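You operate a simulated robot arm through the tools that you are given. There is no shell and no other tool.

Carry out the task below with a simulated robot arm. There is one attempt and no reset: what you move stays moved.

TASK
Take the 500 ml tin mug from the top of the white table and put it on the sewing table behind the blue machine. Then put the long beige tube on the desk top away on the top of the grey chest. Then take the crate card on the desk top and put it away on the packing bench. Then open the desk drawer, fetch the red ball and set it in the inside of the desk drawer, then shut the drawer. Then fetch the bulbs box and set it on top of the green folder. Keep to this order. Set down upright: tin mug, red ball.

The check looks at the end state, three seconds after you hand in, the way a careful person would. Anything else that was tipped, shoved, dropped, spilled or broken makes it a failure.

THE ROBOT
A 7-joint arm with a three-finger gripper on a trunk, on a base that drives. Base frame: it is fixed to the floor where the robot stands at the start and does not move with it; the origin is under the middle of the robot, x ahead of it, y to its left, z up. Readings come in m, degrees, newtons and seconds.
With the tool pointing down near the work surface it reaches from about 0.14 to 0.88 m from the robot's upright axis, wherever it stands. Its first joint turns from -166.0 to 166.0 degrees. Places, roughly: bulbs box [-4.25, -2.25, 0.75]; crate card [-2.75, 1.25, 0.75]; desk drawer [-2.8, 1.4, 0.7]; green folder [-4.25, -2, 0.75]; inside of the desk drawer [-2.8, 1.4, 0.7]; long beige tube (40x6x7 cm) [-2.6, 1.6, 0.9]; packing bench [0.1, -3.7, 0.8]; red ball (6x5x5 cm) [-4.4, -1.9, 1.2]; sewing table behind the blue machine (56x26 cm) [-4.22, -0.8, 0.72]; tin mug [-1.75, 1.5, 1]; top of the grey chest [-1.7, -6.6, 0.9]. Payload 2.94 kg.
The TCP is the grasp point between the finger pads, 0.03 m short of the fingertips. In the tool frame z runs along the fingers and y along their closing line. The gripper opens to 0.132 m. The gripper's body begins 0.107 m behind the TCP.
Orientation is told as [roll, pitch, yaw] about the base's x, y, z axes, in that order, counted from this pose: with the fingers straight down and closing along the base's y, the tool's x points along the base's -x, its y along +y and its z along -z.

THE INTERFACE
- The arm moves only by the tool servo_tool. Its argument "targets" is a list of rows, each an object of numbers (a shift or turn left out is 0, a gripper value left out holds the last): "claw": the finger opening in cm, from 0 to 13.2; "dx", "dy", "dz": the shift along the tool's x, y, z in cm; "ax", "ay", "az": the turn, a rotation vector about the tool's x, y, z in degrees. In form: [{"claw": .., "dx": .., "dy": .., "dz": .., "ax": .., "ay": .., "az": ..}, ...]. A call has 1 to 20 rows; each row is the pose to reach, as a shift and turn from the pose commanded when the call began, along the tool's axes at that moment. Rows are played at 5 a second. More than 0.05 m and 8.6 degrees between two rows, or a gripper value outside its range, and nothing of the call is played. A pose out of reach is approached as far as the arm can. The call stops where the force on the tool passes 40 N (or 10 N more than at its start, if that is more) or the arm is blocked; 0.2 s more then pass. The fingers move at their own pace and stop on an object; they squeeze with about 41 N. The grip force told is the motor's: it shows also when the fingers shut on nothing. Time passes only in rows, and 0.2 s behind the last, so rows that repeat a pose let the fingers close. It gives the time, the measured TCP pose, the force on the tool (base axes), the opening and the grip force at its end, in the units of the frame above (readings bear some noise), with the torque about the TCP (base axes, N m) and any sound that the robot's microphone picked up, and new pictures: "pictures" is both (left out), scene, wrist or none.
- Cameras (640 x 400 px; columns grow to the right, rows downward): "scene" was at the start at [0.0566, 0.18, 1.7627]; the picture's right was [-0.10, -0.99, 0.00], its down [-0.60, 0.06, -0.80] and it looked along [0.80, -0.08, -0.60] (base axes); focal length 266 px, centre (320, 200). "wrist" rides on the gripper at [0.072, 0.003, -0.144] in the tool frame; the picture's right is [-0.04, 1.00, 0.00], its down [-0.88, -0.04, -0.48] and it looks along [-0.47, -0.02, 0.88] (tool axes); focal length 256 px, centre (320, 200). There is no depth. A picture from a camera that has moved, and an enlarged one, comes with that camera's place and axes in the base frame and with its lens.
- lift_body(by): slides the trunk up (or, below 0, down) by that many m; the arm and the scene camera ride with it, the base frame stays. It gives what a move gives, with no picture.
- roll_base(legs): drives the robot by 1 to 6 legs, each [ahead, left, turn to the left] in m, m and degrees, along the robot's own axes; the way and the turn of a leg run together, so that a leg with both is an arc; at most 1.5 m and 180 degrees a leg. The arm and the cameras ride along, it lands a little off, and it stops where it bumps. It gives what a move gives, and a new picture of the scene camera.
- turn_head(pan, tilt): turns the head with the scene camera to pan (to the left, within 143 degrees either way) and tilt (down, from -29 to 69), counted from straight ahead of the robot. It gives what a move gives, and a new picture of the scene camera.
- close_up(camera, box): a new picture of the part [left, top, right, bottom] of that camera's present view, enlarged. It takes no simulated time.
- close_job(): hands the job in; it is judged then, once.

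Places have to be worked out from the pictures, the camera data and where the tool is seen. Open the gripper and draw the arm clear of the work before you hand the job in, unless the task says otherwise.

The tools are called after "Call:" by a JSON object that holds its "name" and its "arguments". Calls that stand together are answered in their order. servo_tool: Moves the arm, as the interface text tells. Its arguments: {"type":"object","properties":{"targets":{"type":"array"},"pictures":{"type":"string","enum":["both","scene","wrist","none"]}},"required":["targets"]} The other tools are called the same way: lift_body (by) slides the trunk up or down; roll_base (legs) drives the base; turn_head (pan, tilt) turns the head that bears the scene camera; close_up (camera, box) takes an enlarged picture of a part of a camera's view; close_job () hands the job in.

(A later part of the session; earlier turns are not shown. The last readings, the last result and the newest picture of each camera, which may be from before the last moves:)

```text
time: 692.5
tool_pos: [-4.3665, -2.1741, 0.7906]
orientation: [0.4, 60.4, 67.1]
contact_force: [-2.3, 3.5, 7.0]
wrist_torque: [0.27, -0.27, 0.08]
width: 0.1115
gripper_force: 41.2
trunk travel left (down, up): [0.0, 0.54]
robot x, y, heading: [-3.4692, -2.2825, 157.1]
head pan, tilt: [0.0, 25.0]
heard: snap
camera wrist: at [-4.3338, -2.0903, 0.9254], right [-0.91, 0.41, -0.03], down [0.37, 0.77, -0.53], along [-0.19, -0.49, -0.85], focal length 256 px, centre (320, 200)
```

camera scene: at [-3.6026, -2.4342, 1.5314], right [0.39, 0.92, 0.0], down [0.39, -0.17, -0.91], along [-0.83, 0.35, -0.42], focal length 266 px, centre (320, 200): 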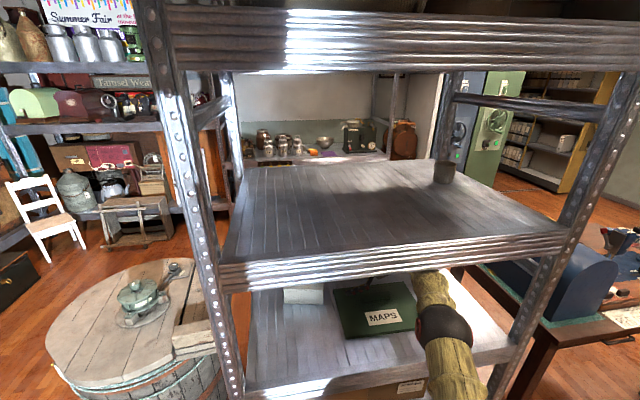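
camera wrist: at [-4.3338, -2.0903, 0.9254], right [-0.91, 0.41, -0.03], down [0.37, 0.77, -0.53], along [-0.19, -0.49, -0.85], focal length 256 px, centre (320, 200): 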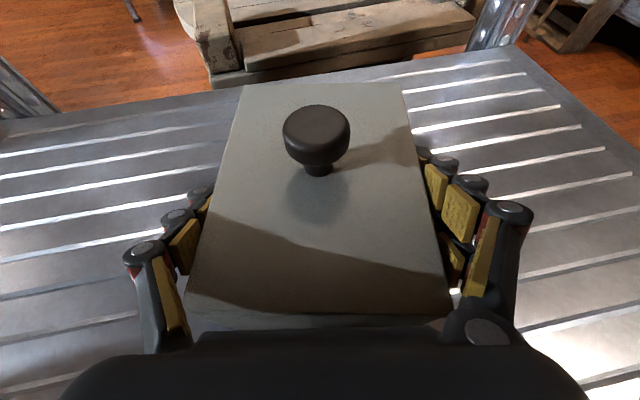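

I heard a snap again, so I check whether the lid has come loose.

Call:
{"name": "close_up", "arguments": {"camera": "wrist", "box": [160, 70, 480, 340]}}

Call:
{"name": "close_up", "arguments": {"camera": "scene", "box": [260, 270, 420, 370]}}

```text
1.48 times, centred on (320, 205) of wrist
camera zoom: at [-4.3338, -2.0903, 0.9254], right [-0.91, 0.41, -0.03], down [0.37, 0.77, -0.53], along [-0.19, -0.49, -0.85], focal length 379 px, centre (320, 193)
```

zoom: 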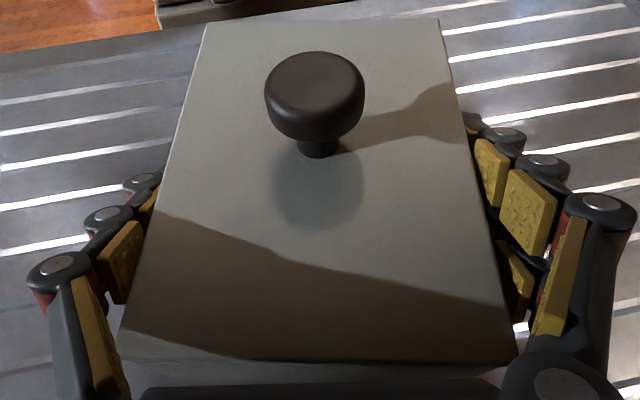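

```text
4.00 times, centred on (340, 320) of scene
camera zoom: at [-3.6023, -2.4342, 1.5314], right [0.39, 0.92, 0.0], down [0.39, -0.17, -0.91], along [-0.83, 0.35, -0.42], focal length 1065 px, centre (240, -280)
```

zoom: 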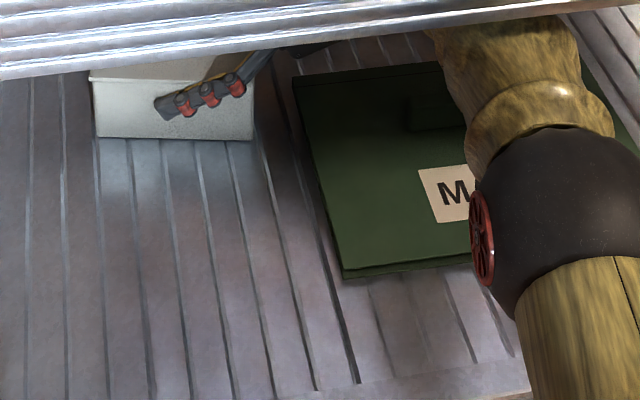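

The fingers caught the lid's slightly wider rim. I open again and look at the lid.

Call:
{"name": "servo_tool", "arguments": {"targets": [{"claw": 12}, {"claw": 13.2}, {"claw": 13.2}], "pictures": "wrist"}}

Call:
{"name": "servo_tool", "arguments": {"targets": [{"dx": 1.0, "dz": -0.6}, {"dx": 2.0, "dz": -1.2}, {"dx": 1.0, "dz": -3.8}, {"dx": -0.5, "dz": -6.4}, {"dx": -2.0, "dz": -9.0}, {"dx": -3.5, "dz": -11.6}, {"dx": -3.5, "dz": -11.6}], "pictures": "wrist"}}

Call:
{"name": "close_up", "arguments": {"camera": "wrist", "box": [220, 20, 420, 220]}}

```text
time: 693.3
tool_pos: [-4.3657, -2.1744, 0.7907]
orientation: [0.1, 60.3, 67.0]
contact_force: [0.3, -0.8, -0.5]
wrist_torque: [-0.03, 0.0, 0.0]
width: 0.1321
gripper_force: 0.1
trunk travel left (down, up): [0.0, 0.54]
robot x, y, heading: [-3.4702, -2.2834, 156.9]
head pan, tilt: [0.0, 25.0]
heard: snap
camera wrist: at [-4.334, -2.0907, 0.9242], right [-0.91, 0.41, -0.04], down [0.37, 0.77, -0.53], along [-0.19, -0.49, -0.85], focal length 256 px, centre (320, 200)
```

wrist: 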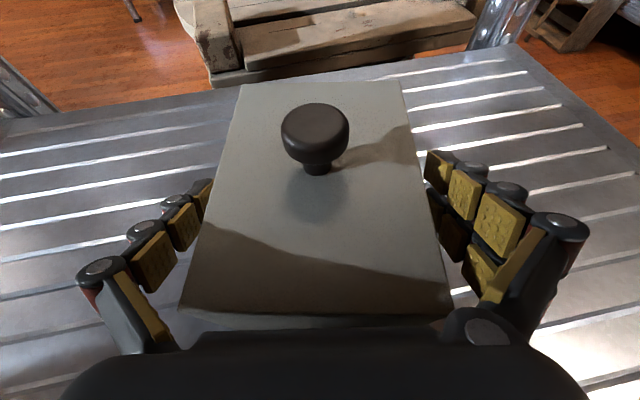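

```text
time: 694.9
tool_pos: [-4.319, -2.0668, 0.8181]
orientation: [0.2, 60.3, 66.8]
contact_force: [0.1, -0.4, 0.3]
wrist_torque: [0.01, 0.0, 0.01]
width: 0.132
gripper_force: 0.0
trunk travel left (down, up): [0.0, 0.54]
robot x, y, heading: [-3.4718, -2.2814, 156.8]
head pan, tilt: [0.0, 25.0]
camera wrist: at [-4.2866, -1.9844, 0.9523], right [-0.91, 0.41, -0.04], down [0.37, 0.77, -0.53], along [-0.19, -0.49, -0.85], focal length 256 px, centre (320, 200)
```

wrist: 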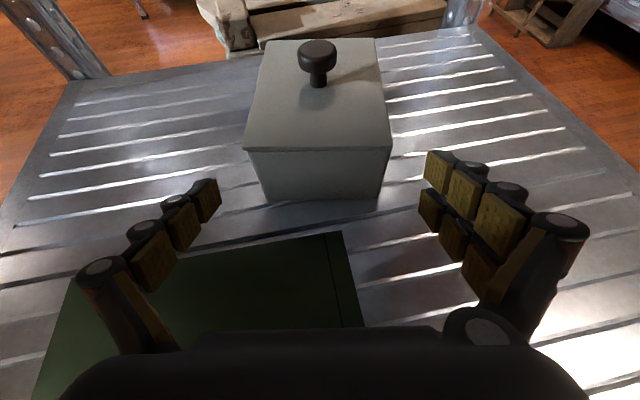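

```text
2.00 times, centred on (320, 120) of wrist
camera zoom: at [-4.2866, -1.9844, 0.9523], right [-0.91, 0.41, -0.04], down [0.37, 0.77, -0.53], along [-0.19, -0.49, -0.85], focal length 512 px, centre (320, 360)
```

zoom: 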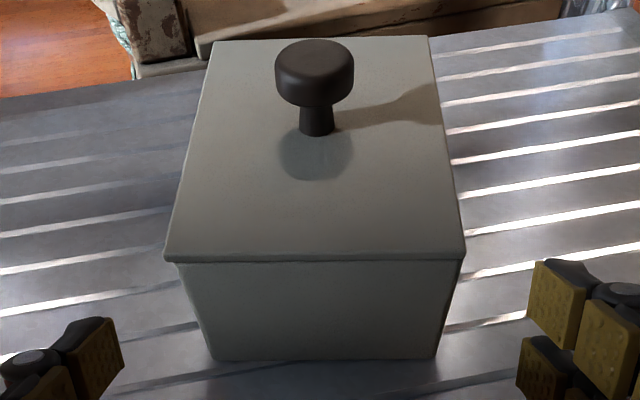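

The lid snapped back on and looks properly seated. I will grip only the north end of the body, below the lid: I flatten the hand to 65° and lower it beside the box's end.

Call:
{"name": "servo_tool", "arguments": {"targets": [{"ay": 2.5, "dy": 0.2}, {"ay": 5, "dy": 0.45}, {"ay": 5, "dy": 0.45}], "pictures": "none"}}

Call:
{"name": "servo_tool", "arguments": {"targets": [{"dx": -0.6, "dz": 1.8}, {"dx": -1.2, "dz": 3.6}, {"dx": -1.1, "dz": 5.4}, {"dx": -0.9, "dz": 6.8}, {"dx": -0.9, "dz": 6.8}]}}

Call:
{"name": "close_up", "arguments": {"camera": "wrist", "box": [160, 70, 480, 270]}}

```text
time: 695.7
tool_pos: [-4.3227, -2.0651, 0.8194]
orientation: [0.3, 65.3, 67.0]
contact_force: [-0.3, 0.0, -0.8]
wrist_torque: [0.0, 0.01, 0.0]
width: 0.1319
gripper_force: 0.0
trunk travel left (down, up): [0.0, 0.54]
robot x, y, heading: [-3.4701, -2.2857, 157.2]
head pan, tilt: [0.0, 25.0]
```

```text
time: 696.9
tool_pos: [-4.3469, -2.119, 0.7819]
orientation: [0.1, 65.2, 66.9]
contact_force: [0.0, -0.3, 0.0]
wrist_torque: [0.01, 0.03, 0.0]
width: 0.1324
gripper_force: 0.0
trunk travel left (down, up): [0.0, 0.54]
robot x, y, heading: [-3.4688, -2.2846, 157.2]
head pan, tilt: [0.0, 25.0]
camera scene: at [-3.6027, -2.4343, 1.5313], right [0.39, 0.92, 0.0], down [0.39, -0.17, -0.91], along [-0.83, 0.35, -0.42], focal length 266 px, centre (320, 200)
camera wrist: at [-4.3109, -2.0248, 0.9068], right [-0.91, 0.41, -0.04], down [0.35, 0.72, -0.6], along [-0.22, -0.56, -0.8], focal length 256 px, centre (320, 200)
```

scene: 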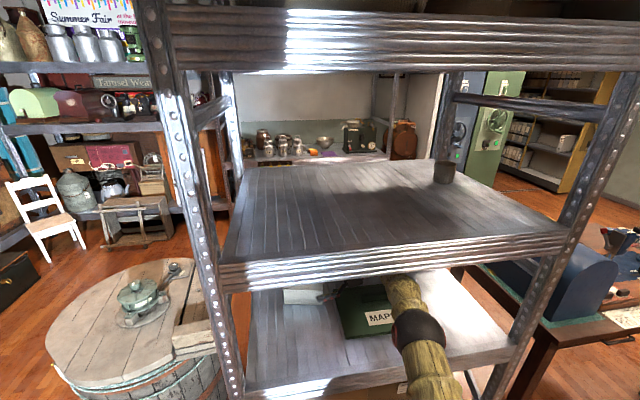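
wrist: 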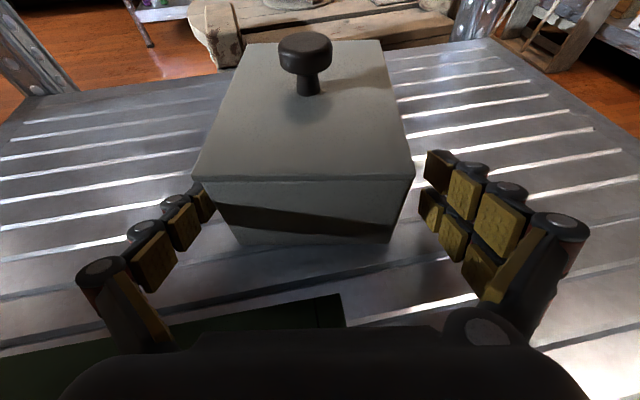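

```text
2.00 times, centred on (320, 170) of wrist
camera zoom: at [-4.3109, -2.0248, 0.9068], right [-0.91, 0.41, -0.04], down [0.35, 0.72, -0.6], along [-0.22, -0.56, -0.8], focal length 512 px, centre (320, 260)
```

zoom: 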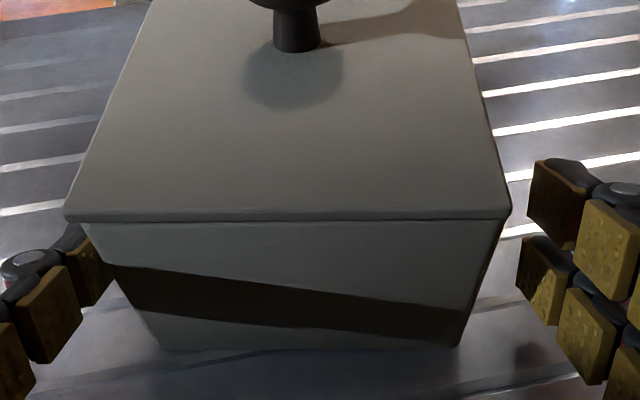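

The box is about 0.8 cm east of centre. I shift to centre it before closing.

Call:
{"name": "servo_tool", "arguments": {"targets": [{"dy": -0.4}, {"dy": -0.8}, {"dy": -0.8}], "pictures": "wrist"}}

Call:
{"name": "close_up", "arguments": {"camera": "wrist", "box": [160, 90, 480, 290]}}

```text
time: 697.7
tool_pos: [-4.3402, -2.1223, 0.7827]
orientation: [0.2, 65.3, 67.0]
contact_force: [0.3, -0.4, 0.9]
wrist_torque: [0.03, 0.03, -0.04]
width: 0.132
gripper_force: 0.0
trunk travel left (down, up): [0.0, 0.54]
robot x, y, heading: [-3.47, -2.2823, 157.1]
head pan, tilt: [0.0, 25.0]
camera wrist: at [-4.3031, -2.0278, 0.9076], right [-0.91, 0.41, -0.04], down [0.35, 0.72, -0.6], along [-0.22, -0.56, -0.8], focal length 256 px, centre (320, 200)
```

wrist: 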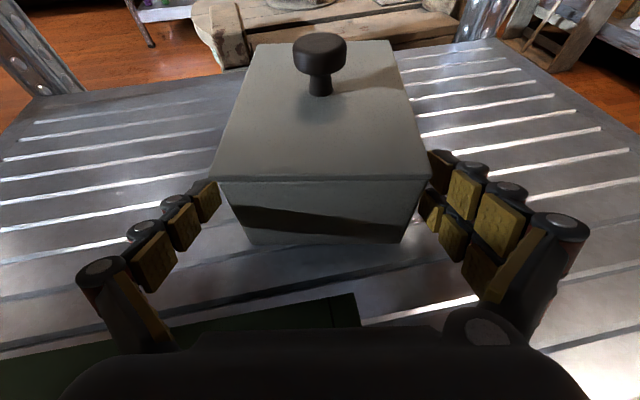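

```text
2.00 times, centred on (320, 190) of wrist
camera zoom: at [-4.3031, -2.0278, 0.9076], right [-0.91, 0.41, -0.04], down [0.35, 0.72, -0.6], along [-0.22, -0.56, -0.8], focal length 512 px, centre (320, 220)
```

zoom: 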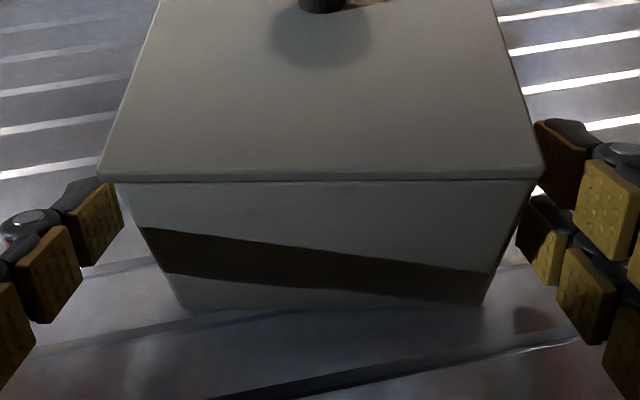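

Centred now, with the fingers below the lid rim. I advance 0.8 cm along the fingers and close on the body.

Call:
{"name": "servo_tool", "arguments": {"targets": [{"dz": 0.4}, {"dz": 0.8}, {"dz": 0.8, "claw": 12}, {"dz": 0.8, "claw": 11}, {"dz": 0.8, "claw": 10}, {"dz": 0.8, "claw": 9}, {"dz": 0.8, "claw": 9}, {"dz": 0.8, "claw": 9}, {"dz": 0.8, "claw": 9}], "pictures": "wrist"}}

Call:
{"name": "close_up", "arguments": {"camera": "wrist", "box": [160, 90, 480, 290]}}

```text
time: 699.7
tool_pos: [-4.344, -2.1281, 0.779]
orientation: [0.3, 65.3, 67.0]
contact_force: [-1.3, 3.4, 3.2]
wrist_torque: [-0.05, -0.2, -0.01]
width: 0.1098
gripper_force: 41.4
trunk travel left (down, up): [0.0, 0.54]
robot x, y, heading: [-3.4699, -2.283, 157.0]
head pan, tilt: [0.0, 25.0]
camera wrist: at [-4.3056, -2.034, 0.9048], right [-0.91, 0.41, -0.04], down [0.35, 0.72, -0.6], along [-0.22, -0.56, -0.8], focal length 256 px, centre (320, 200)
```

wrist: 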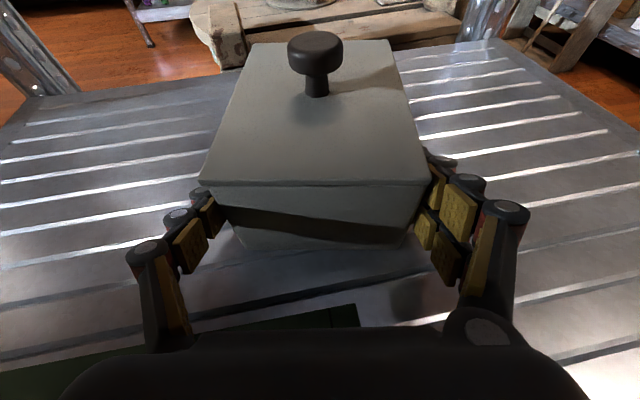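

```text
2.00 times, centred on (320, 190) of wrist
camera zoom: at [-4.3056, -2.034, 0.9048], right [-0.91, 0.41, -0.04], down [0.35, 0.72, -0.6], along [-0.22, -0.56, -0.8], focal length 512 px, centre (320, 220)
```

zoom: 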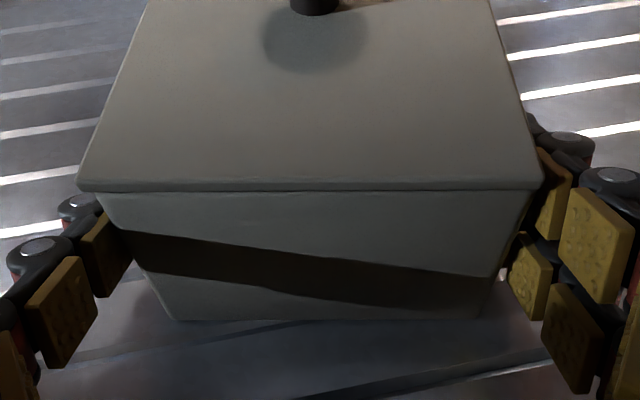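

Gripped at 11.0 cm with no snap. I lift 1 cm slowly and check.

Call:
{"name": "servo_tool", "arguments": {"targets": [{"dx": 0.3, "dz": -0.14}, {"dx": 0.6, "dz": -0.28}, {"dx": 0.9, "dz": -0.42}, {"dx": 1.2, "dz": -0.56}, {"dx": 1.2, "dz": -0.56}]}}

Call:
{"name": "close_up", "arguments": {"camera": "wrist", "box": [160, 20, 480, 290]}}

Call:
{"name": "close_up", "arguments": {"camera": "scene", "box": [260, 270, 420, 370]}}

```text
time: 700.9
tool_pos: [-4.3413, -2.1278, 0.7912]
orientation: [0.2, 65.2, 66.9]
contact_force: [0.9, -0.2, -2.5]
wrist_torque: [0.18, -0.1, 0.03]
width: 0.11
gripper_force: 40.9
trunk travel left (down, up): [0.0, 0.54]
robot x, y, heading: [-3.4725, -2.2804, 156.9]
head pan, tilt: [0.0, 25.0]
camera scene: at [-3.603, -2.4343, 1.5313], right [0.39, 0.92, 0.0], down [0.39, -0.17, -0.91], along [-0.83, 0.35, -0.42], focal length 266 px, centre (320, 200)
camera wrist: at [-4.3054, -2.0344, 0.9171], right [-0.91, 0.41, -0.04], down [0.35, 0.72, -0.6], along [-0.22, -0.56, -0.8], focal length 256 px, centre (320, 200)
```

scene: 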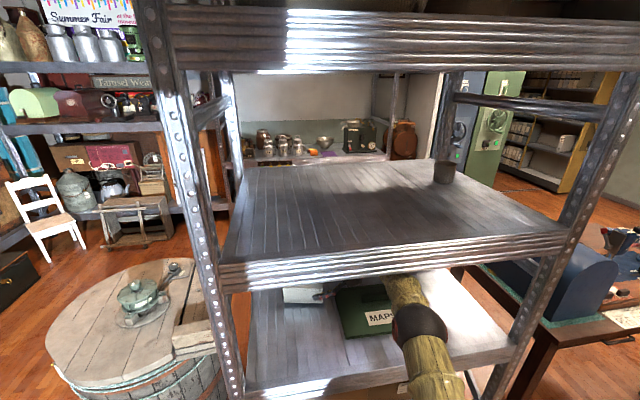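
wrist: 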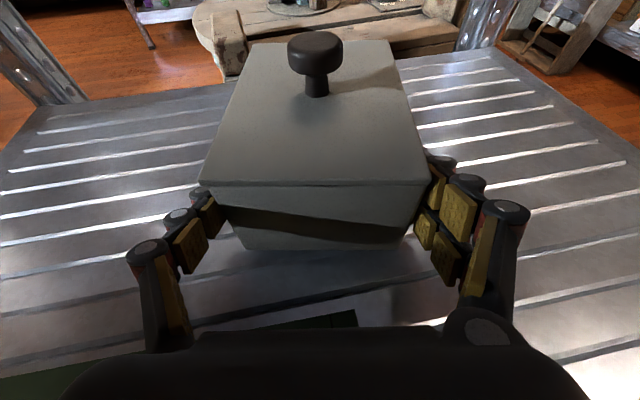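

```text
1.48 times, centred on (320, 155) of wrist
camera zoom: at [-4.3054, -2.0344, 0.9171], right [-0.91, 0.41, -0.04], down [0.35, 0.72, -0.6], along [-0.22, -0.56, -0.8], focal length 379 px, centre (320, 267)
```

zoom: 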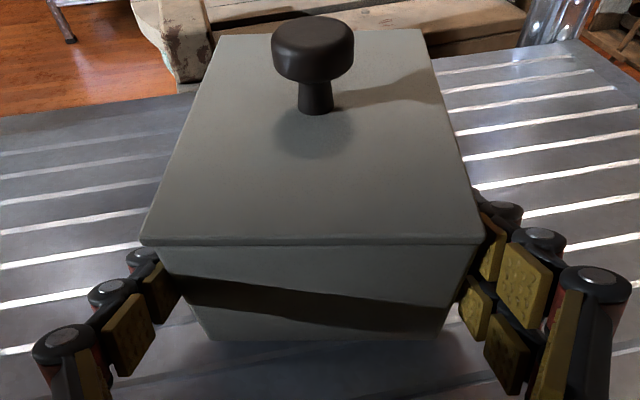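

```text
4.00 times, centred on (340, 320) of scene
camera zoom: at [-3.603, -2.4343, 1.5313], right [0.39, 0.92, 0.0], down [0.39, -0.17, -0.91], along [-0.83, 0.35, -0.42], focal length 1065 px, centre (240, -280)
```

zoom: 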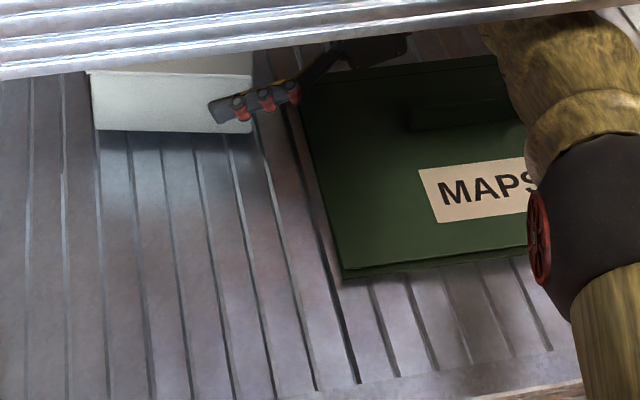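

The whole box is up and level, about 0.25 kg, lid seated. I lift 3 cm more and draw it out of the rack by driving back.

Call:
{"name": "servo_tool", "arguments": {"targets": [{"dx": 0.9, "dz": -0.42}, {"dx": 1.8, "dz": -0.85}, {"dx": 2.7, "dz": -1.27}, {"dx": 2.7, "dz": -1.27}], "pictures": "none"}}

Call:
{"name": "roll_base", "arguments": {"legs": [[-0.45, 0, 0]]}}

Call:
{"name": "servo_tool", "arguments": {"targets": [{"dx": 0}, {"dx": 0}], "pictures": "wrist"}}

```text
time: 701.9
tool_pos: [-4.3415, -2.1281, 0.8209]
orientation: [0.1, 65.3, 66.9]
contact_force: [1.3, 0.1, -4.6]
wrist_torque: [0.21, -0.04, 0.0]
width: 0.1099
gripper_force: 41.1
trunk travel left (down, up): [0.0, 0.54]
robot x, y, heading: [-3.4698, -2.2816, 157.2]
head pan, tilt: [0.0, 25.0]
```

```text
time: 704.6
tool_pos: [-3.9283, -2.3003, 0.8217]
orientation: [0.2, 65.3, 66.8]
contact_force: [0.1, 0.4, -4.4]
wrist_torque: [0.15, -0.11, 0.01]
width: 0.1098
gripper_force: 41.3
trunk travel left (down, up): [0.0, 0.54]
robot x, y, heading: [-3.0542, -2.4598, 156.7]
head pan, tilt: [0.0, 25.0]
camera scene: at [-3.1911, -2.6091, 1.5313], right [0.39, 0.92, 0.0], down [0.39, -0.17, -0.91], along [-0.83, 0.36, -0.42], focal length 266 px, centre (320, 200)
```

scene: 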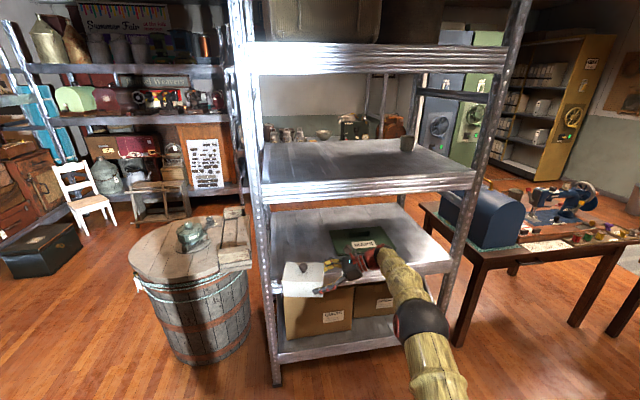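

```text
time: 705.2
tool_pos: [-3.9291, -2.3013, 0.8218]
orientation: [0.1, 65.3, 66.8]
contact_force: [0.6, -1.0, -4.0]
wrist_torque: [0.17, -0.13, -0.01]
width: 0.1098
gripper_force: 41.6
trunk travel left (down, up): [0.0, 0.54]
robot x, y, heading: [-3.0565, -2.464, 157.1]
head pan, tilt: [0.0, 25.0]
camera wrist: at [-3.8925, -2.2073, 0.9466], right [-0.91, 0.41, -0.04], down [0.35, 0.72, -0.6], along [-0.22, -0.56, -0.8], focal length 256 px, centre (320, 200)
```

wrist: 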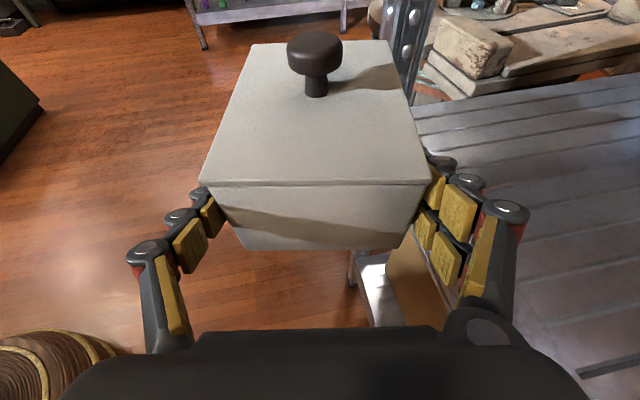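

The box is out, held level. I back off a little, shift north while turning 9.5° so the box lines up with the folder, keeping clear of the posts.

Call:
{"name": "roll_base", "arguments": {"legs": [[-0.12, 0, 0], [0, -0.45, 9.5]]}}

Call:
{"name": "servo_tool", "arguments": {"targets": [{"dx": 0}, {"dx": 0}], "pictures": "wrist"}}

```text
time: 708.8
tool_pos: [-3.6885, -2.0627, 0.8221]
orientation: [0.1, 65.3, 76.7]
contact_force: [-0.6, -0.3, -3.4]
wrist_torque: [0.2, -0.04, -0.01]
width: 0.1097
gripper_force: 41.6
trunk travel left (down, up): [0.0, 0.54]
robot x, y, heading: [-2.8053, -2.0686, 166.7]
head pan, tilt: [0.0, 25.0]
camera scene: at [-2.9101, -2.2401, 1.5313], right [0.23, 0.97, 0.0], down [0.41, -0.1, -0.91], along [-0.88, 0.21, -0.42], focal length 266 px, centre (320, 200)
```

scene: 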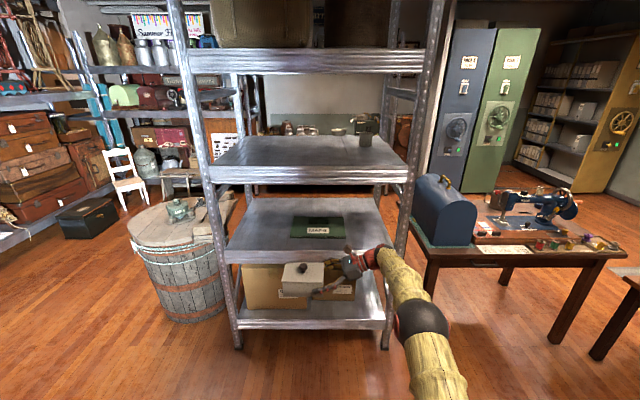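

```text
time: 709.4
tool_pos: [-3.6898, -2.0624, 0.8218]
orientation: [0.1, 65.3, 76.6]
contact_force: [-0.2, -0.2, -4.0]
wrist_torque: [0.2, -0.04, 0.0]
width: 0.1097
gripper_force: 41.1
trunk travel left (down, up): [0.0, 0.54]
robot x, y, heading: [-2.8071, -2.0681, 166.6]
head pan, tilt: [0.0, 25.0]
camera wrist: at [-3.6696, -1.9639, 0.9465], right [-0.97, 0.25, -0.04], down [0.22, 0.77, -0.6], along [-0.12, -0.59, -0.8], focal length 256 px, centre (320, 200)
```

wrist: 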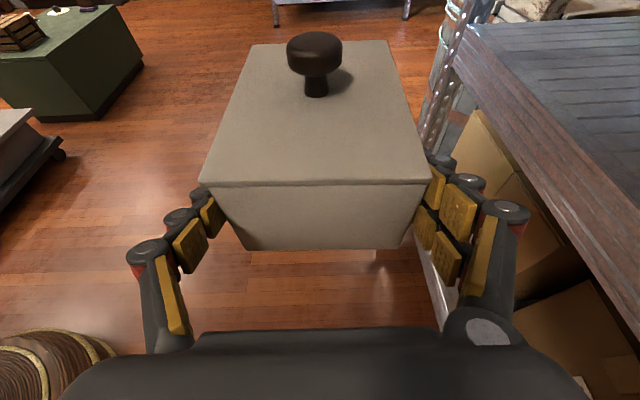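

I take a close-up of the folder to fix its place from here.

Call:
{"name": "close_up", "arguments": {"camera": "scene", "box": [260, 190, 388, 270]}}

```text
5.00 times, centred on (324, 230) of scene
camera zoom: at [-2.9101, -2.2401, 1.5313], right [0.23, 0.97, 0.0], down [0.41, -0.1, -0.91], along [-0.88, 0.21, -0.42], focal length 1332 px, centre (300, 50)
```

zoom: 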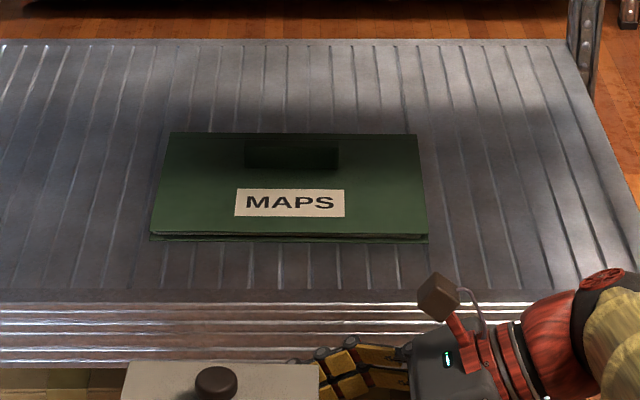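

The folder's front edge is 0.39 m ahead of the box; I need about 0.456 m ahead and 5 cm to the north. I drive in 0.3 m with the sideways shift first.

Call:
{"name": "roll_base", "arguments": {"legs": [[0.3, -0.049, 0]]}}

Call:
{"name": "servo_tool", "arguments": {"targets": [{"dx": 0}, {"dx": 0}], "pictures": "wrist"}}

```text
time: 711.4
tool_pos: [-3.9681, -1.9477, 0.8213]
orientation: [0.2, 65.3, 76.7]
contact_force: [1.0, 0.0, -2.3]
wrist_torque: [0.2, -0.04, -0.03]
width: 0.1097
gripper_force: 40.9
trunk travel left (down, up): [0.0, 0.54]
robot x, y, heading: [-3.0835, -1.9506, 166.6]
head pan, tilt: [0.0, 25.0]
camera scene: at [-3.1881, -2.1246, 1.5313], right [0.23, 0.97, 0.0], down [0.41, -0.1, -0.91], along [-0.88, 0.21, -0.42], focal length 266 px, centre (320, 200)
```

scene: 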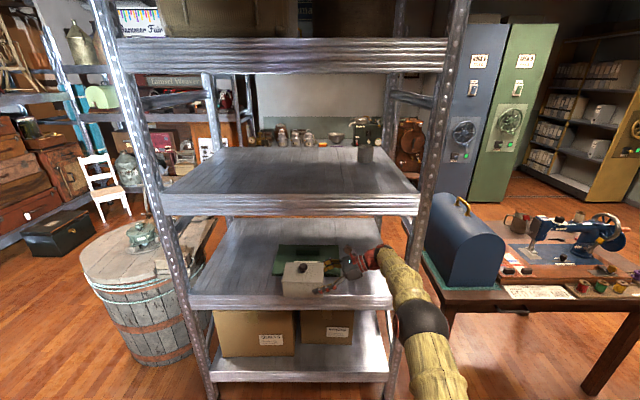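

```text
time: 712.0
tool_pos: [-3.9677, -1.9464, 0.8209]
orientation: [0.1, 65.2, 76.6]
contact_force: [0.4, -0.9, -3.4]
wrist_torque: [0.18, -0.04, -0.02]
width: 0.1095
gripper_force: 40.8
trunk travel left (down, up): [0.0, 0.54]
robot x, y, heading: [-3.083, -1.9527, 166.9]
head pan, tilt: [0.0, 25.0]
camera wrist: at [-3.9478, -1.8487, 0.9463], right [-0.97, 0.25, -0.04], down [0.22, 0.77, -0.6], along [-0.12, -0.59, -0.8], focal length 256 px, centre (320, 200)
```

wrist: 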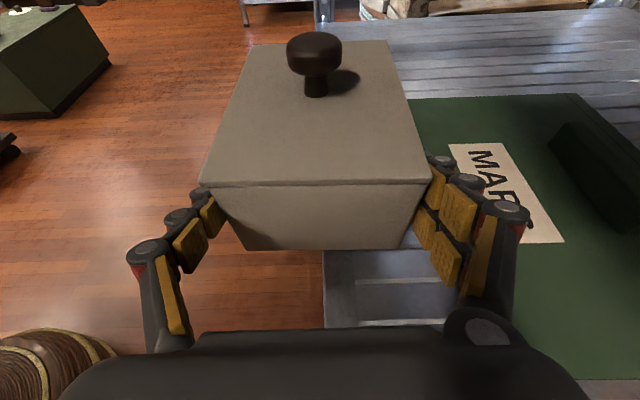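

Very good view: the box is 17 cm short of its place and laterally centred on the folder. I drive 0.14 m further and check again.

Call:
{"name": "roll_base", "arguments": {"legs": [[0.14, 0, 0]]}}

Call:
{"name": "servo_tool", "arguments": {"targets": [{"dx": 0}, {"dx": 0}], "pictures": "both"}}

Call:
{"name": "close_up", "arguments": {"camera": "wrist", "box": [320, 40, 640, 240]}}

Call:
{"name": "close_up", "arguments": {"camera": "scene", "box": [240, 230, 400, 330]}}

```text
time: 713.4
tool_pos: [-4.108, -1.9141, 0.8204]
orientation: [0.2, 65.3, 76.6]
contact_force: [0.3, 0.5, -3.5]
wrist_torque: [0.19, -0.04, -0.01]
width: 0.1096
gripper_force: 41.2
trunk travel left (down, up): [0.0, 0.54]
robot x, y, heading: [-3.2225, -1.9166, 167.0]
head pan, tilt: [0.0, 25.0]
camera scene: at [-3.328, -2.0917, 1.5313], right [0.23, 0.97, 0.0], down [0.41, -0.1, -0.91], along [-0.88, 0.21, -0.42], focal length 266 px, centre (320, 200)
```

scene: 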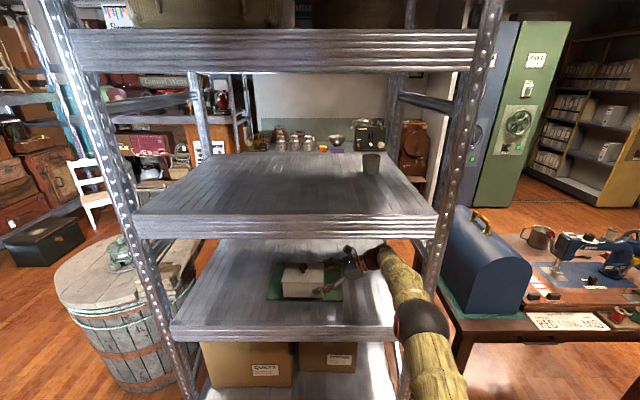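

```text
time: 714.0
tool_pos: [-4.1078, -1.9145, 0.8204]
orientation: [-0.1, 65.2, 76.6]
contact_force: [-0.7, -0.3, -3.9]
wrist_torque: [0.17, -0.05, 0.01]
width: 0.1096
gripper_force: 40.2
trunk travel left (down, up): [0.0, 0.54]
robot x, y, heading: [-3.2217, -1.9186, 166.6]
head pan, tilt: [0.0, 25.0]
camera scene: at [-3.3281, -2.0917, 1.5313], right [0.23, 0.97, 0.0], down [0.41, -0.1, -0.91], along [-0.88, 0.21, -0.42], focal length 266 px, centre (320, 200)
camera wrist: at [-4.0878, -1.8161, 0.9459], right [-0.97, 0.25, -0.04], down [0.22, 0.77, -0.6], along [-0.12, -0.59, -0.8], focal length 256 px, centre (320, 200)
```

scene: 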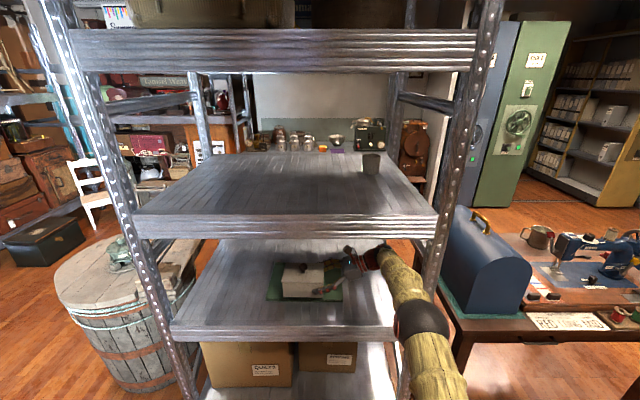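
wrist: 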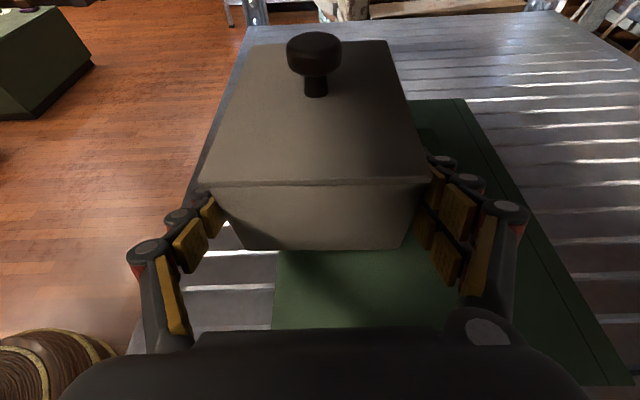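

```text
2.00 times, centred on (480, 140) of wrist
camera zoom: at [-4.0878, -1.8161, 0.9459], right [-0.97, 0.25, -0.04], down [0.22, 0.77, -0.6], along [-0.12, -0.59, -0.8], focal length 512 px, centre (0, 320)
```

zoom: 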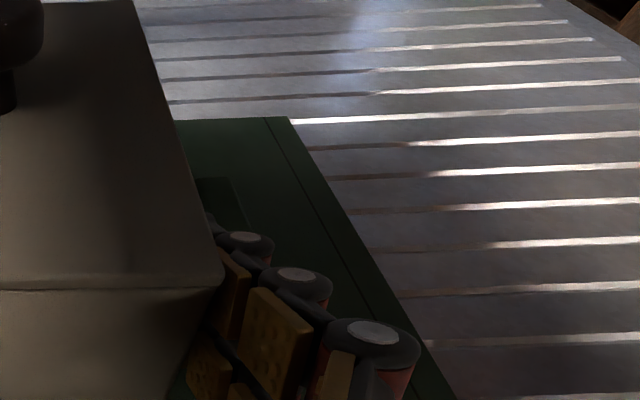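

```text
4.00 times, centred on (320, 280) of scene
camera zoom: at [-3.3281, -2.0917, 1.5313], right [0.23, 0.97, 0.0], down [0.41, -0.1, -0.91], along [-0.88, 0.21, -0.42], focal length 1065 px, centre (320, -120)
```

zoom: 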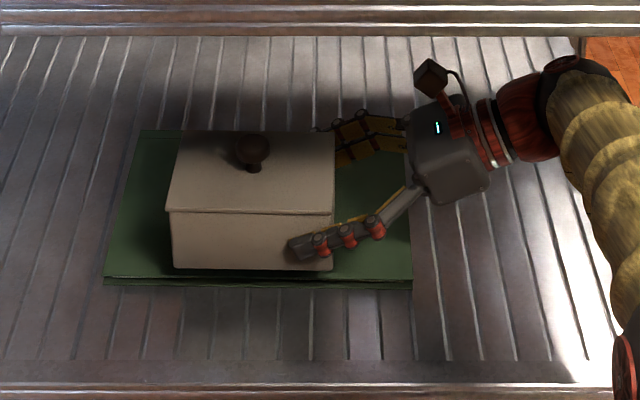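

The west finger would need room beside the block, so I'll place the box 4 cm further north, where the finger clears the block's end. I adjust the base by 2.7 cm ahead and 4 cm north.

Call:
{"name": "roll_base", "arguments": {"legs": [[0.027, -0.04, 0]]}}

Call:
{"name": "servo_tool", "arguments": {"targets": [{"dx": 0}, {"dx": 0}], "pictures": "wrist"}}

Call:
{"name": "close_up", "arguments": {"camera": "wrist", "box": [220, 80, 620, 400]}}

Call:
{"name": "close_up", "arguments": {"camera": "scene", "box": [240, 240, 400, 340]}}

```text
time: 714.9
tool_pos: [-4.1248, -1.8707, 0.8205]
orientation: [-0.1, 65.2, 76.5]
contact_force: [-0.4, -1.0, -3.8]
wrist_torque: [0.25, -0.06, -0.02]
width: 0.1094
gripper_force: 40.7
trunk travel left (down, up): [0.0, 0.54]
robot x, y, heading: [-3.2421, -1.8736, 166.7]
head pan, tilt: [0.0, 25.0]
camera scene: at [-3.3453, -2.047, 1.5313], right [0.23, 0.97, 0.0], down [0.41, -0.1, -0.91], along [-0.88, 0.21, -0.42], focal length 266 px, centre (320, 200)
```

scene: 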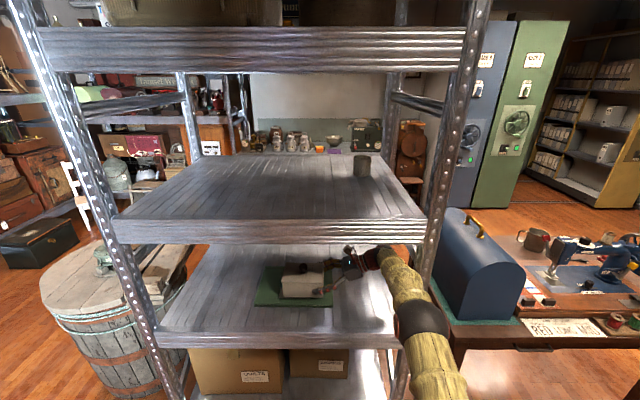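

```text
time: 715.5
tool_pos: [-4.1255, -1.8705, 0.8193]
orientation: [-0.1, 65.1, 76.5]
contact_force: [0.5, 0.7, -3.3]
wrist_torque: [0.21, -0.07, -0.01]
width: 0.1094
gripper_force: 41.0
trunk travel left (down, up): [0.0, 0.54]
robot x, y, heading: [-3.2396, -1.8732, 166.7]
head pan, tilt: [0.0, 25.0]
camera wrist: at [-4.105, -1.7714, 0.9457], right [-0.97, 0.25, -0.04], down [0.22, 0.77, -0.6], along [-0.12, -0.59, -0.8], focal length 256 px, centre (320, 200)
```

wrist: 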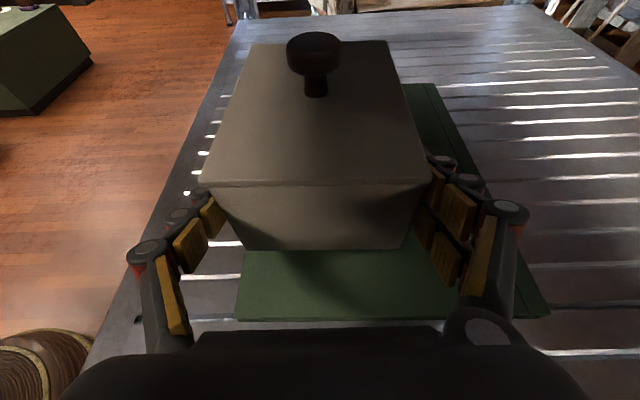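

```text
1.25 times, centred on (420, 240) of wrist
camera zoom: at [-4.105, -1.7714, 0.9457], right [-0.97, 0.25, -0.04], down [0.22, 0.77, -0.6], along [-0.12, -0.59, -0.8], focal length 320 px, centre (195, 150)
```

zoom: 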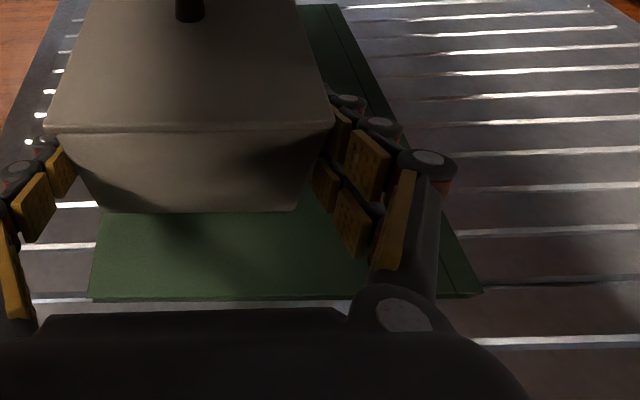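

```text
4.00 times, centred on (320, 290) of scene
camera zoom: at [-3.3454, -2.0468, 1.5313], right [0.23, 0.97, 0.0], down [0.41, -0.1, -0.91], along [-0.88, 0.21, -0.42], focal length 1065 px, centre (320, -160)
```

zoom: 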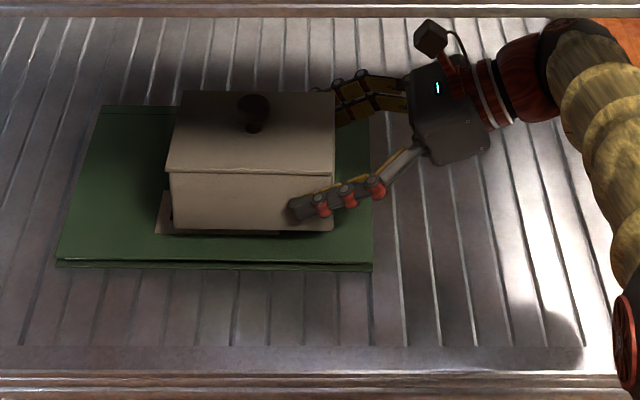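

The box is over the folder with all edges inside it. I shift 1.5 cm more north to keep the finger clear of the block, then lower slowly.

Call:
{"name": "servo_tool", "arguments": {"targets": [{"dx": -0.32, "dz": -0.68}, {"dx": -0.63, "dz": -1.36}, {"dx": -1.3, "dz": -1.05}, {"dx": -1.9, "dz": -0.77}, {"dx": -1.9, "dz": -0.77}], "pictures": "wrist"}}

```text
time: 716.7
tool_pos: [-4.1202, -1.8566, 0.806]
orientation: [-0.1, 65.2, 76.7]
contact_force: [0.8, -0.4, -3.5]
wrist_torque: [0.2, -0.06, -0.02]
width: 0.1096
gripper_force: 40.9
trunk travel left (down, up): [0.0, 0.54]
robot x, y, heading: [-3.241, -1.8744, 166.7]
head pan, tilt: [0.0, 25.0]
camera wrist: at [-4.1009, -1.7567, 0.932], right [-0.97, 0.25, -0.04], down [0.22, 0.77, -0.6], along [-0.12, -0.59, -0.8], focal length 256 px, centre (320, 200)
```

wrist: 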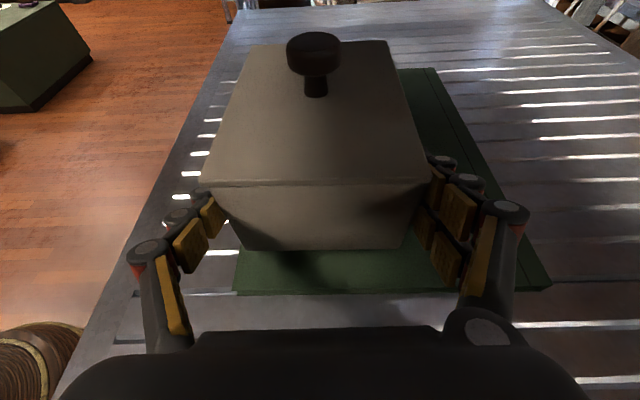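

Now 2 mm steps down, watching the force.

Call:
{"name": "servo_tool", "arguments": {"targets": [{"dx": -0.18, "dz": 0.085}, {"dx": -0.27, "dz": 0.13}, {"dx": -0.27, "dz": 0.13}], "pictures": "none"}}

Call:
{"name": "servo_tool", "arguments": {"targets": [{"dx": -0.18, "dz": 0.085}, {"dx": -0.27, "dz": 0.13}, {"dx": -0.27, "dz": 0.13}], "pictures": "none"}}

Call:
{"name": "servo_tool", "arguments": {"targets": [{"dx": -0.18, "dz": 0.085}, {"dx": -0.18, "dz": 0.085}], "pictures": "none"}}

```text
time: 717.5
tool_pos: [-4.1208, -1.8553, 0.8037]
orientation: [0.0, 65.1, 76.5]
contact_force: [0.1, -0.1, -4.0]
wrist_torque: [0.19, -0.07, 0.02]
width: 0.1092
gripper_force: 41.3
trunk travel left (down, up): [0.0, 0.54]
robot x, y, heading: [-3.239, -1.8729, 166.9]
head pan, tilt: [0.0, 25.0]
```

```text
time: 718.3
tool_pos: [-4.1212, -1.8555, 0.7997]
orientation: [0.0, 65.2, 76.6]
contact_force: [0.2, 0.7, -4.5]
wrist_torque: [0.18, -0.06, 0.03]
width: 0.1094
gripper_force: 40.6
trunk travel left (down, up): [0.0, 0.54]
robot x, y, heading: [-3.2385, -1.8744, 166.8]
head pan, tilt: [0.0, 25.0]
```

```text
time: 718.9
tool_pos: [-4.1211, -1.8559, 0.7986]
orientation: [0.0, 65.1, 76.5]
contact_force: [0.7, 0.2, -4.2]
wrist_torque: [0.21, -0.02, 0.02]
width: 0.1096
gripper_force: 41.0
trunk travel left (down, up): [0.0, 0.54]
robot x, y, heading: [-3.2409, -1.8808, 166.7]
head pan, tilt: [0.0, 25.0]
```

Call:
{"name": "servo_tool", "arguments": {"targets": [{"dx": -0.18, "dz": 0.085}, {"dx": -0.18, "dz": 0.085}], "pictures": "none"}}

Call:
{"name": "servo_tool", "arguments": {"targets": [{"dx": -0.18, "dz": 0.085}, {"dx": -0.18, "dz": 0.085}], "pictures": "none"}}

Call:
{"name": "servo_tool", "arguments": {"targets": [{"dx": -0.18, "dz": 0.085}, {"dx": -0.18, "dz": 0.085}], "pictures": "wrist"}}

```text
time: 719.5
tool_pos: [-4.1216, -1.8563, 0.7957]
orientation: [-0.1, 65.1, 76.5]
contact_force: [0.8, -0.4, -3.4]
wrist_torque: [0.19, -0.04, 0.04]
width: 0.1097
gripper_force: 40.7
trunk travel left (down, up): [0.0, 0.54]
robot x, y, heading: [-3.2389, -1.8716, 166.7]
head pan, tilt: [0.0, 25.0]
```

```text
time: 720.1
tool_pos: [-4.1213, -1.856, 0.794]
orientation: [0.1, 65.4, 76.6]
contact_force: [-0.3, 0.4, -0.1]
wrist_torque: [-0.22, -0.13, 0.09]
width: 0.1094
gripper_force: 40.4
trunk travel left (down, up): [0.0, 0.54]
robot x, y, heading: [-3.2402, -1.8765, 166.7]
head pan, tilt: [0.0, 25.0]
```

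```text
time: 720.7
tool_pos: [-4.1224, -1.8558, 0.7938]
orientation: [0.2, 65.2, 76.9]
contact_force: [2.4, 0.0, 6.5]
wrist_torque: [-1.24, -0.4, 0.35]
width: 0.1096
gripper_force: 41.3
trunk travel left (down, up): [0.0, 0.54]
robot x, y, heading: [-3.2379, -1.8753, 166.8]
head pan, tilt: [0.0, 25.0]
camera wrist: at [-4.1012, -1.757, 0.9196], right [-0.97, 0.25, -0.04], down [0.22, 0.77, -0.6], along [-0.12, -0.59, -0.8], focal length 256 px, centre (320, 200)
```

wrist: 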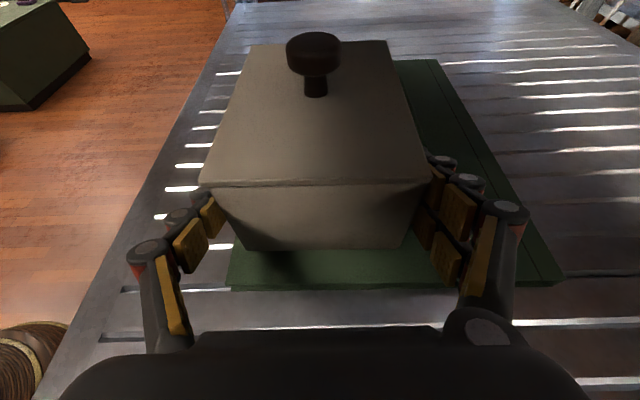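

The far (south) end touches first, as expected from a slight sag. I press another 1.5 mm to level it and then release with a small opening.

Call:
{"name": "servo_tool", "arguments": {"targets": [{"dx": -0.14, "dz": 0.06}, {"dx": -0.14, "dz": 0.06}], "pictures": "none"}}

Call:
{"name": "servo_tool", "arguments": {"targets": [{"claw": 11.1}, {"claw": 11.3}, {"claw": 11.5}, {"claw": 11.7}, {"claw": 11.7}], "pictures": "wrist"}}

Call:
{"name": "close_up", "arguments": {"camera": "wrist", "box": [160, 20, 600, 300]}}

```text
time: 721.3
tool_pos: [-4.122, -1.856, 0.7937]
orientation: [0.4, 65.2, 76.9]
contact_force: [-1.6, 0.3, 14.1]
wrist_torque: [-0.86, -0.72, -0.05]
width: 0.1095
gripper_force: 41.3
trunk travel left (down, up): [0.0, 0.54]
robot x, y, heading: [-3.2411, -1.8727, 166.9]
head pan, tilt: [0.0, 25.0]
```

```text
time: 722.5
tool_pos: [-4.121, -1.8564, 0.79]
orientation: [0.0, 65.2, 76.6]
contact_force: [0.1, 0.1, -0.4]
wrist_torque: [-0.01, 0.01, 0.0]
width: 0.117
gripper_force: 0.0
trunk travel left (down, up): [0.0, 0.54]
robot x, y, heading: [-3.2392, -1.8708, 166.8]
head pan, tilt: [0.0, 25.0]
camera wrist: at [-4.1013, -1.7572, 0.9164], right [-0.97, 0.25, -0.04], down [0.22, 0.77, -0.6], along [-0.12, -0.59, -0.8], focal length 256 px, centre (320, 200)
```

wrist: 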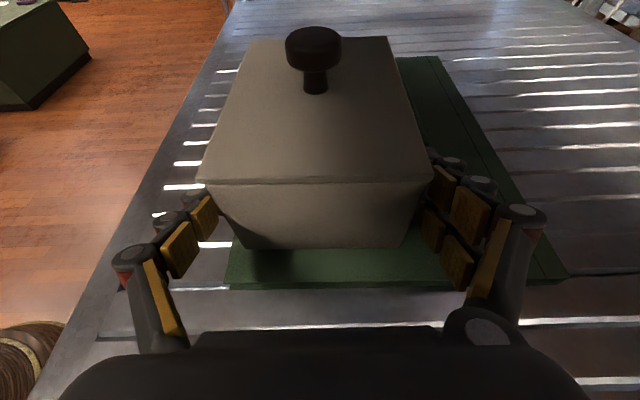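

```text
1.43 times, centred on (380, 160) of wrist
camera zoom: at [-4.1013, -1.7572, 0.9164], right [-0.97, 0.25, -0.04], down [0.22, 0.77, -0.6], along [-0.12, -0.59, -0.8], focal length 366 px, centre (234, 257)
```

zoom: 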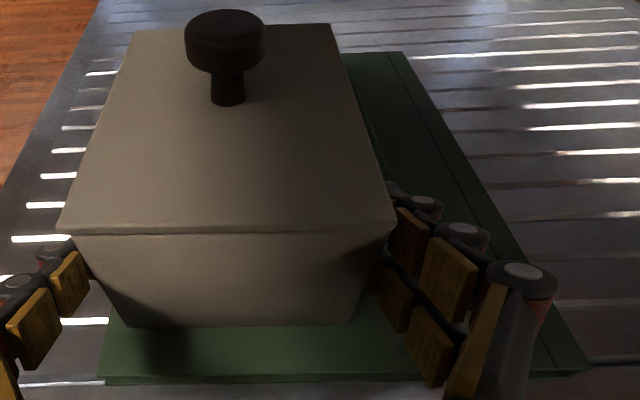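

Released: the box rests on the folder. I open fully, lift straight up past the lid, then move 3.5 cm north so the finger clears the knob.

Call:
{"name": "servo_tool", "arguments": {"targets": [{"claw": 12.5}, {"claw": 13.2}, {"claw": 13.2, "dx": 1.0, "dz": -0.47}, {"claw": 13.2, "dx": 2.7, "dz": -1.27}, {"claw": 13.2, "dx": 4.5, "dz": -2.1}, {"claw": 13.2, "dx": 6.3, "dz": -2.95}, {"claw": 13.2, "dx": 8.2, "dz": -3.8}, {"claw": 13.2, "dx": 7.4, "dz": -5.4}, {"claw": 13.2, "dx": 6.7, "dz": -7.0}, {"claw": 13.2, "dx": 6.7, "dz": -7.0}]}}

```text
time: 724.7
tool_pos: [-4.1141, -1.8464, 0.8805]
orientation: [0.1, 64.9, 77.8]
contact_force: [-0.3, 0.0, 0.6]
wrist_torque: [0.04, -0.01, -0.01]
width: 0.1319
gripper_force: 0.1
trunk travel left (down, up): [0.0, 0.54]
robot x, y, heading: [-3.2418, -1.8804, 168.0]
head pan, tilt: [0.0, 25.0]
camera scene: at [-3.3441, -2.0597, 1.5301], right [0.22, 0.98, 0.01], down [0.41, -0.09, -0.91], along [-0.88, 0.2, -0.42], focal length 266 px, centre (320, 200)
camera wrist: at [-4.0962, -1.7468, 1.0062], right [-0.97, 0.23, -0.04], down [0.21, 0.78, -0.59], along [-0.11, -0.59, -0.8], focal length 256 px, centre (320, 200)
```

scene: 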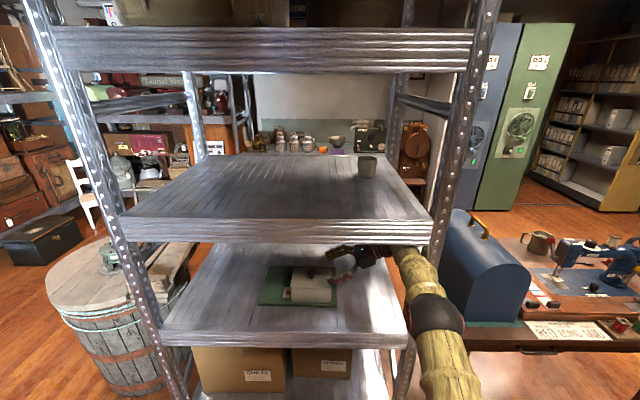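
wrist: 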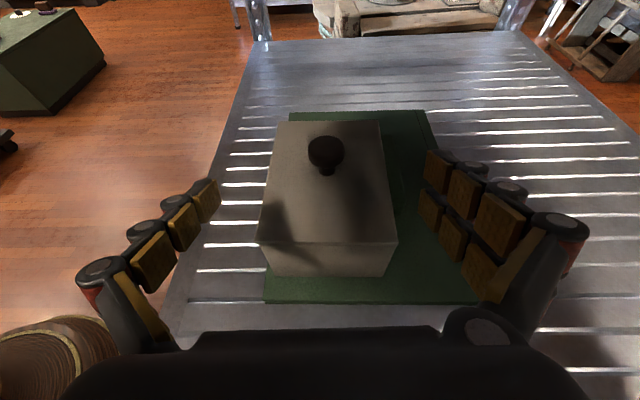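

The box sits squarely on the folder. The forearm is brushing the rack's corner post, so I move the hand back south a little and higher, clear of the knob, before pulling out.

Call:
{"name": "servo_tool", "arguments": {"targets": [{"dx": 0.9, "dz": -0.4}, {"dx": 1.8, "dz": -0.8}, {"dx": 2.4, "dz": -0.5}, {"dx": 3.0, "dz": 0.6}, {"dx": 3.0, "dz": 0.6}]}}

```text
time: 725.9
tool_pos: [-4.1193, -1.8435, 0.8944]
orientation: [-1.9, 65.0, 75.2]
contact_force: [0.5, 0.4, -0.9]
wrist_torque: [0.0, -0.02, 0.01]
width: 0.1319
gripper_force: 0.0
trunk travel left (down, up): [0.0, 0.54]
robot x, y, heading: [-3.2411, -1.8733, 167.0]
head pan, tilt: [0.0, 25.0]
camera scene: at [-3.3505, -2.0511, 1.5301], right [0.23, 0.97, 0.0], down [0.42, -0.09, -0.9], along [-0.88, 0.21, -0.43], focal length 266 px, centre (320, 200)
camera wrist: at [-4.1015, -1.7463, 1.0201], right [-0.97, 0.25, -0.05], down [0.23, 0.77, -0.6], along [-0.11, -0.59, -0.8], focal length 256 px, centre (320, 200)
```

scene: 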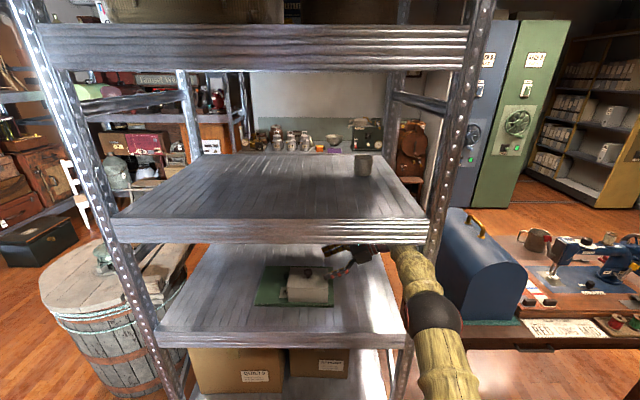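
wrist: 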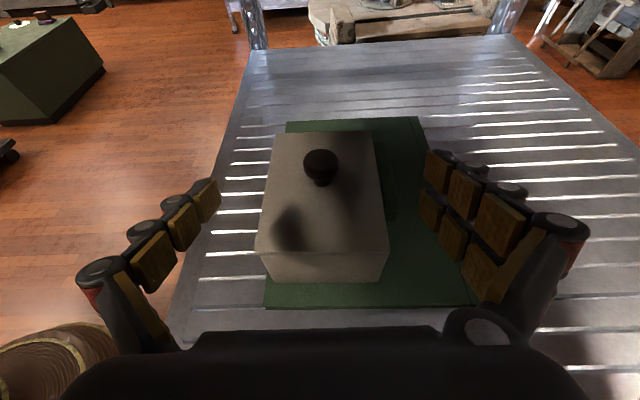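

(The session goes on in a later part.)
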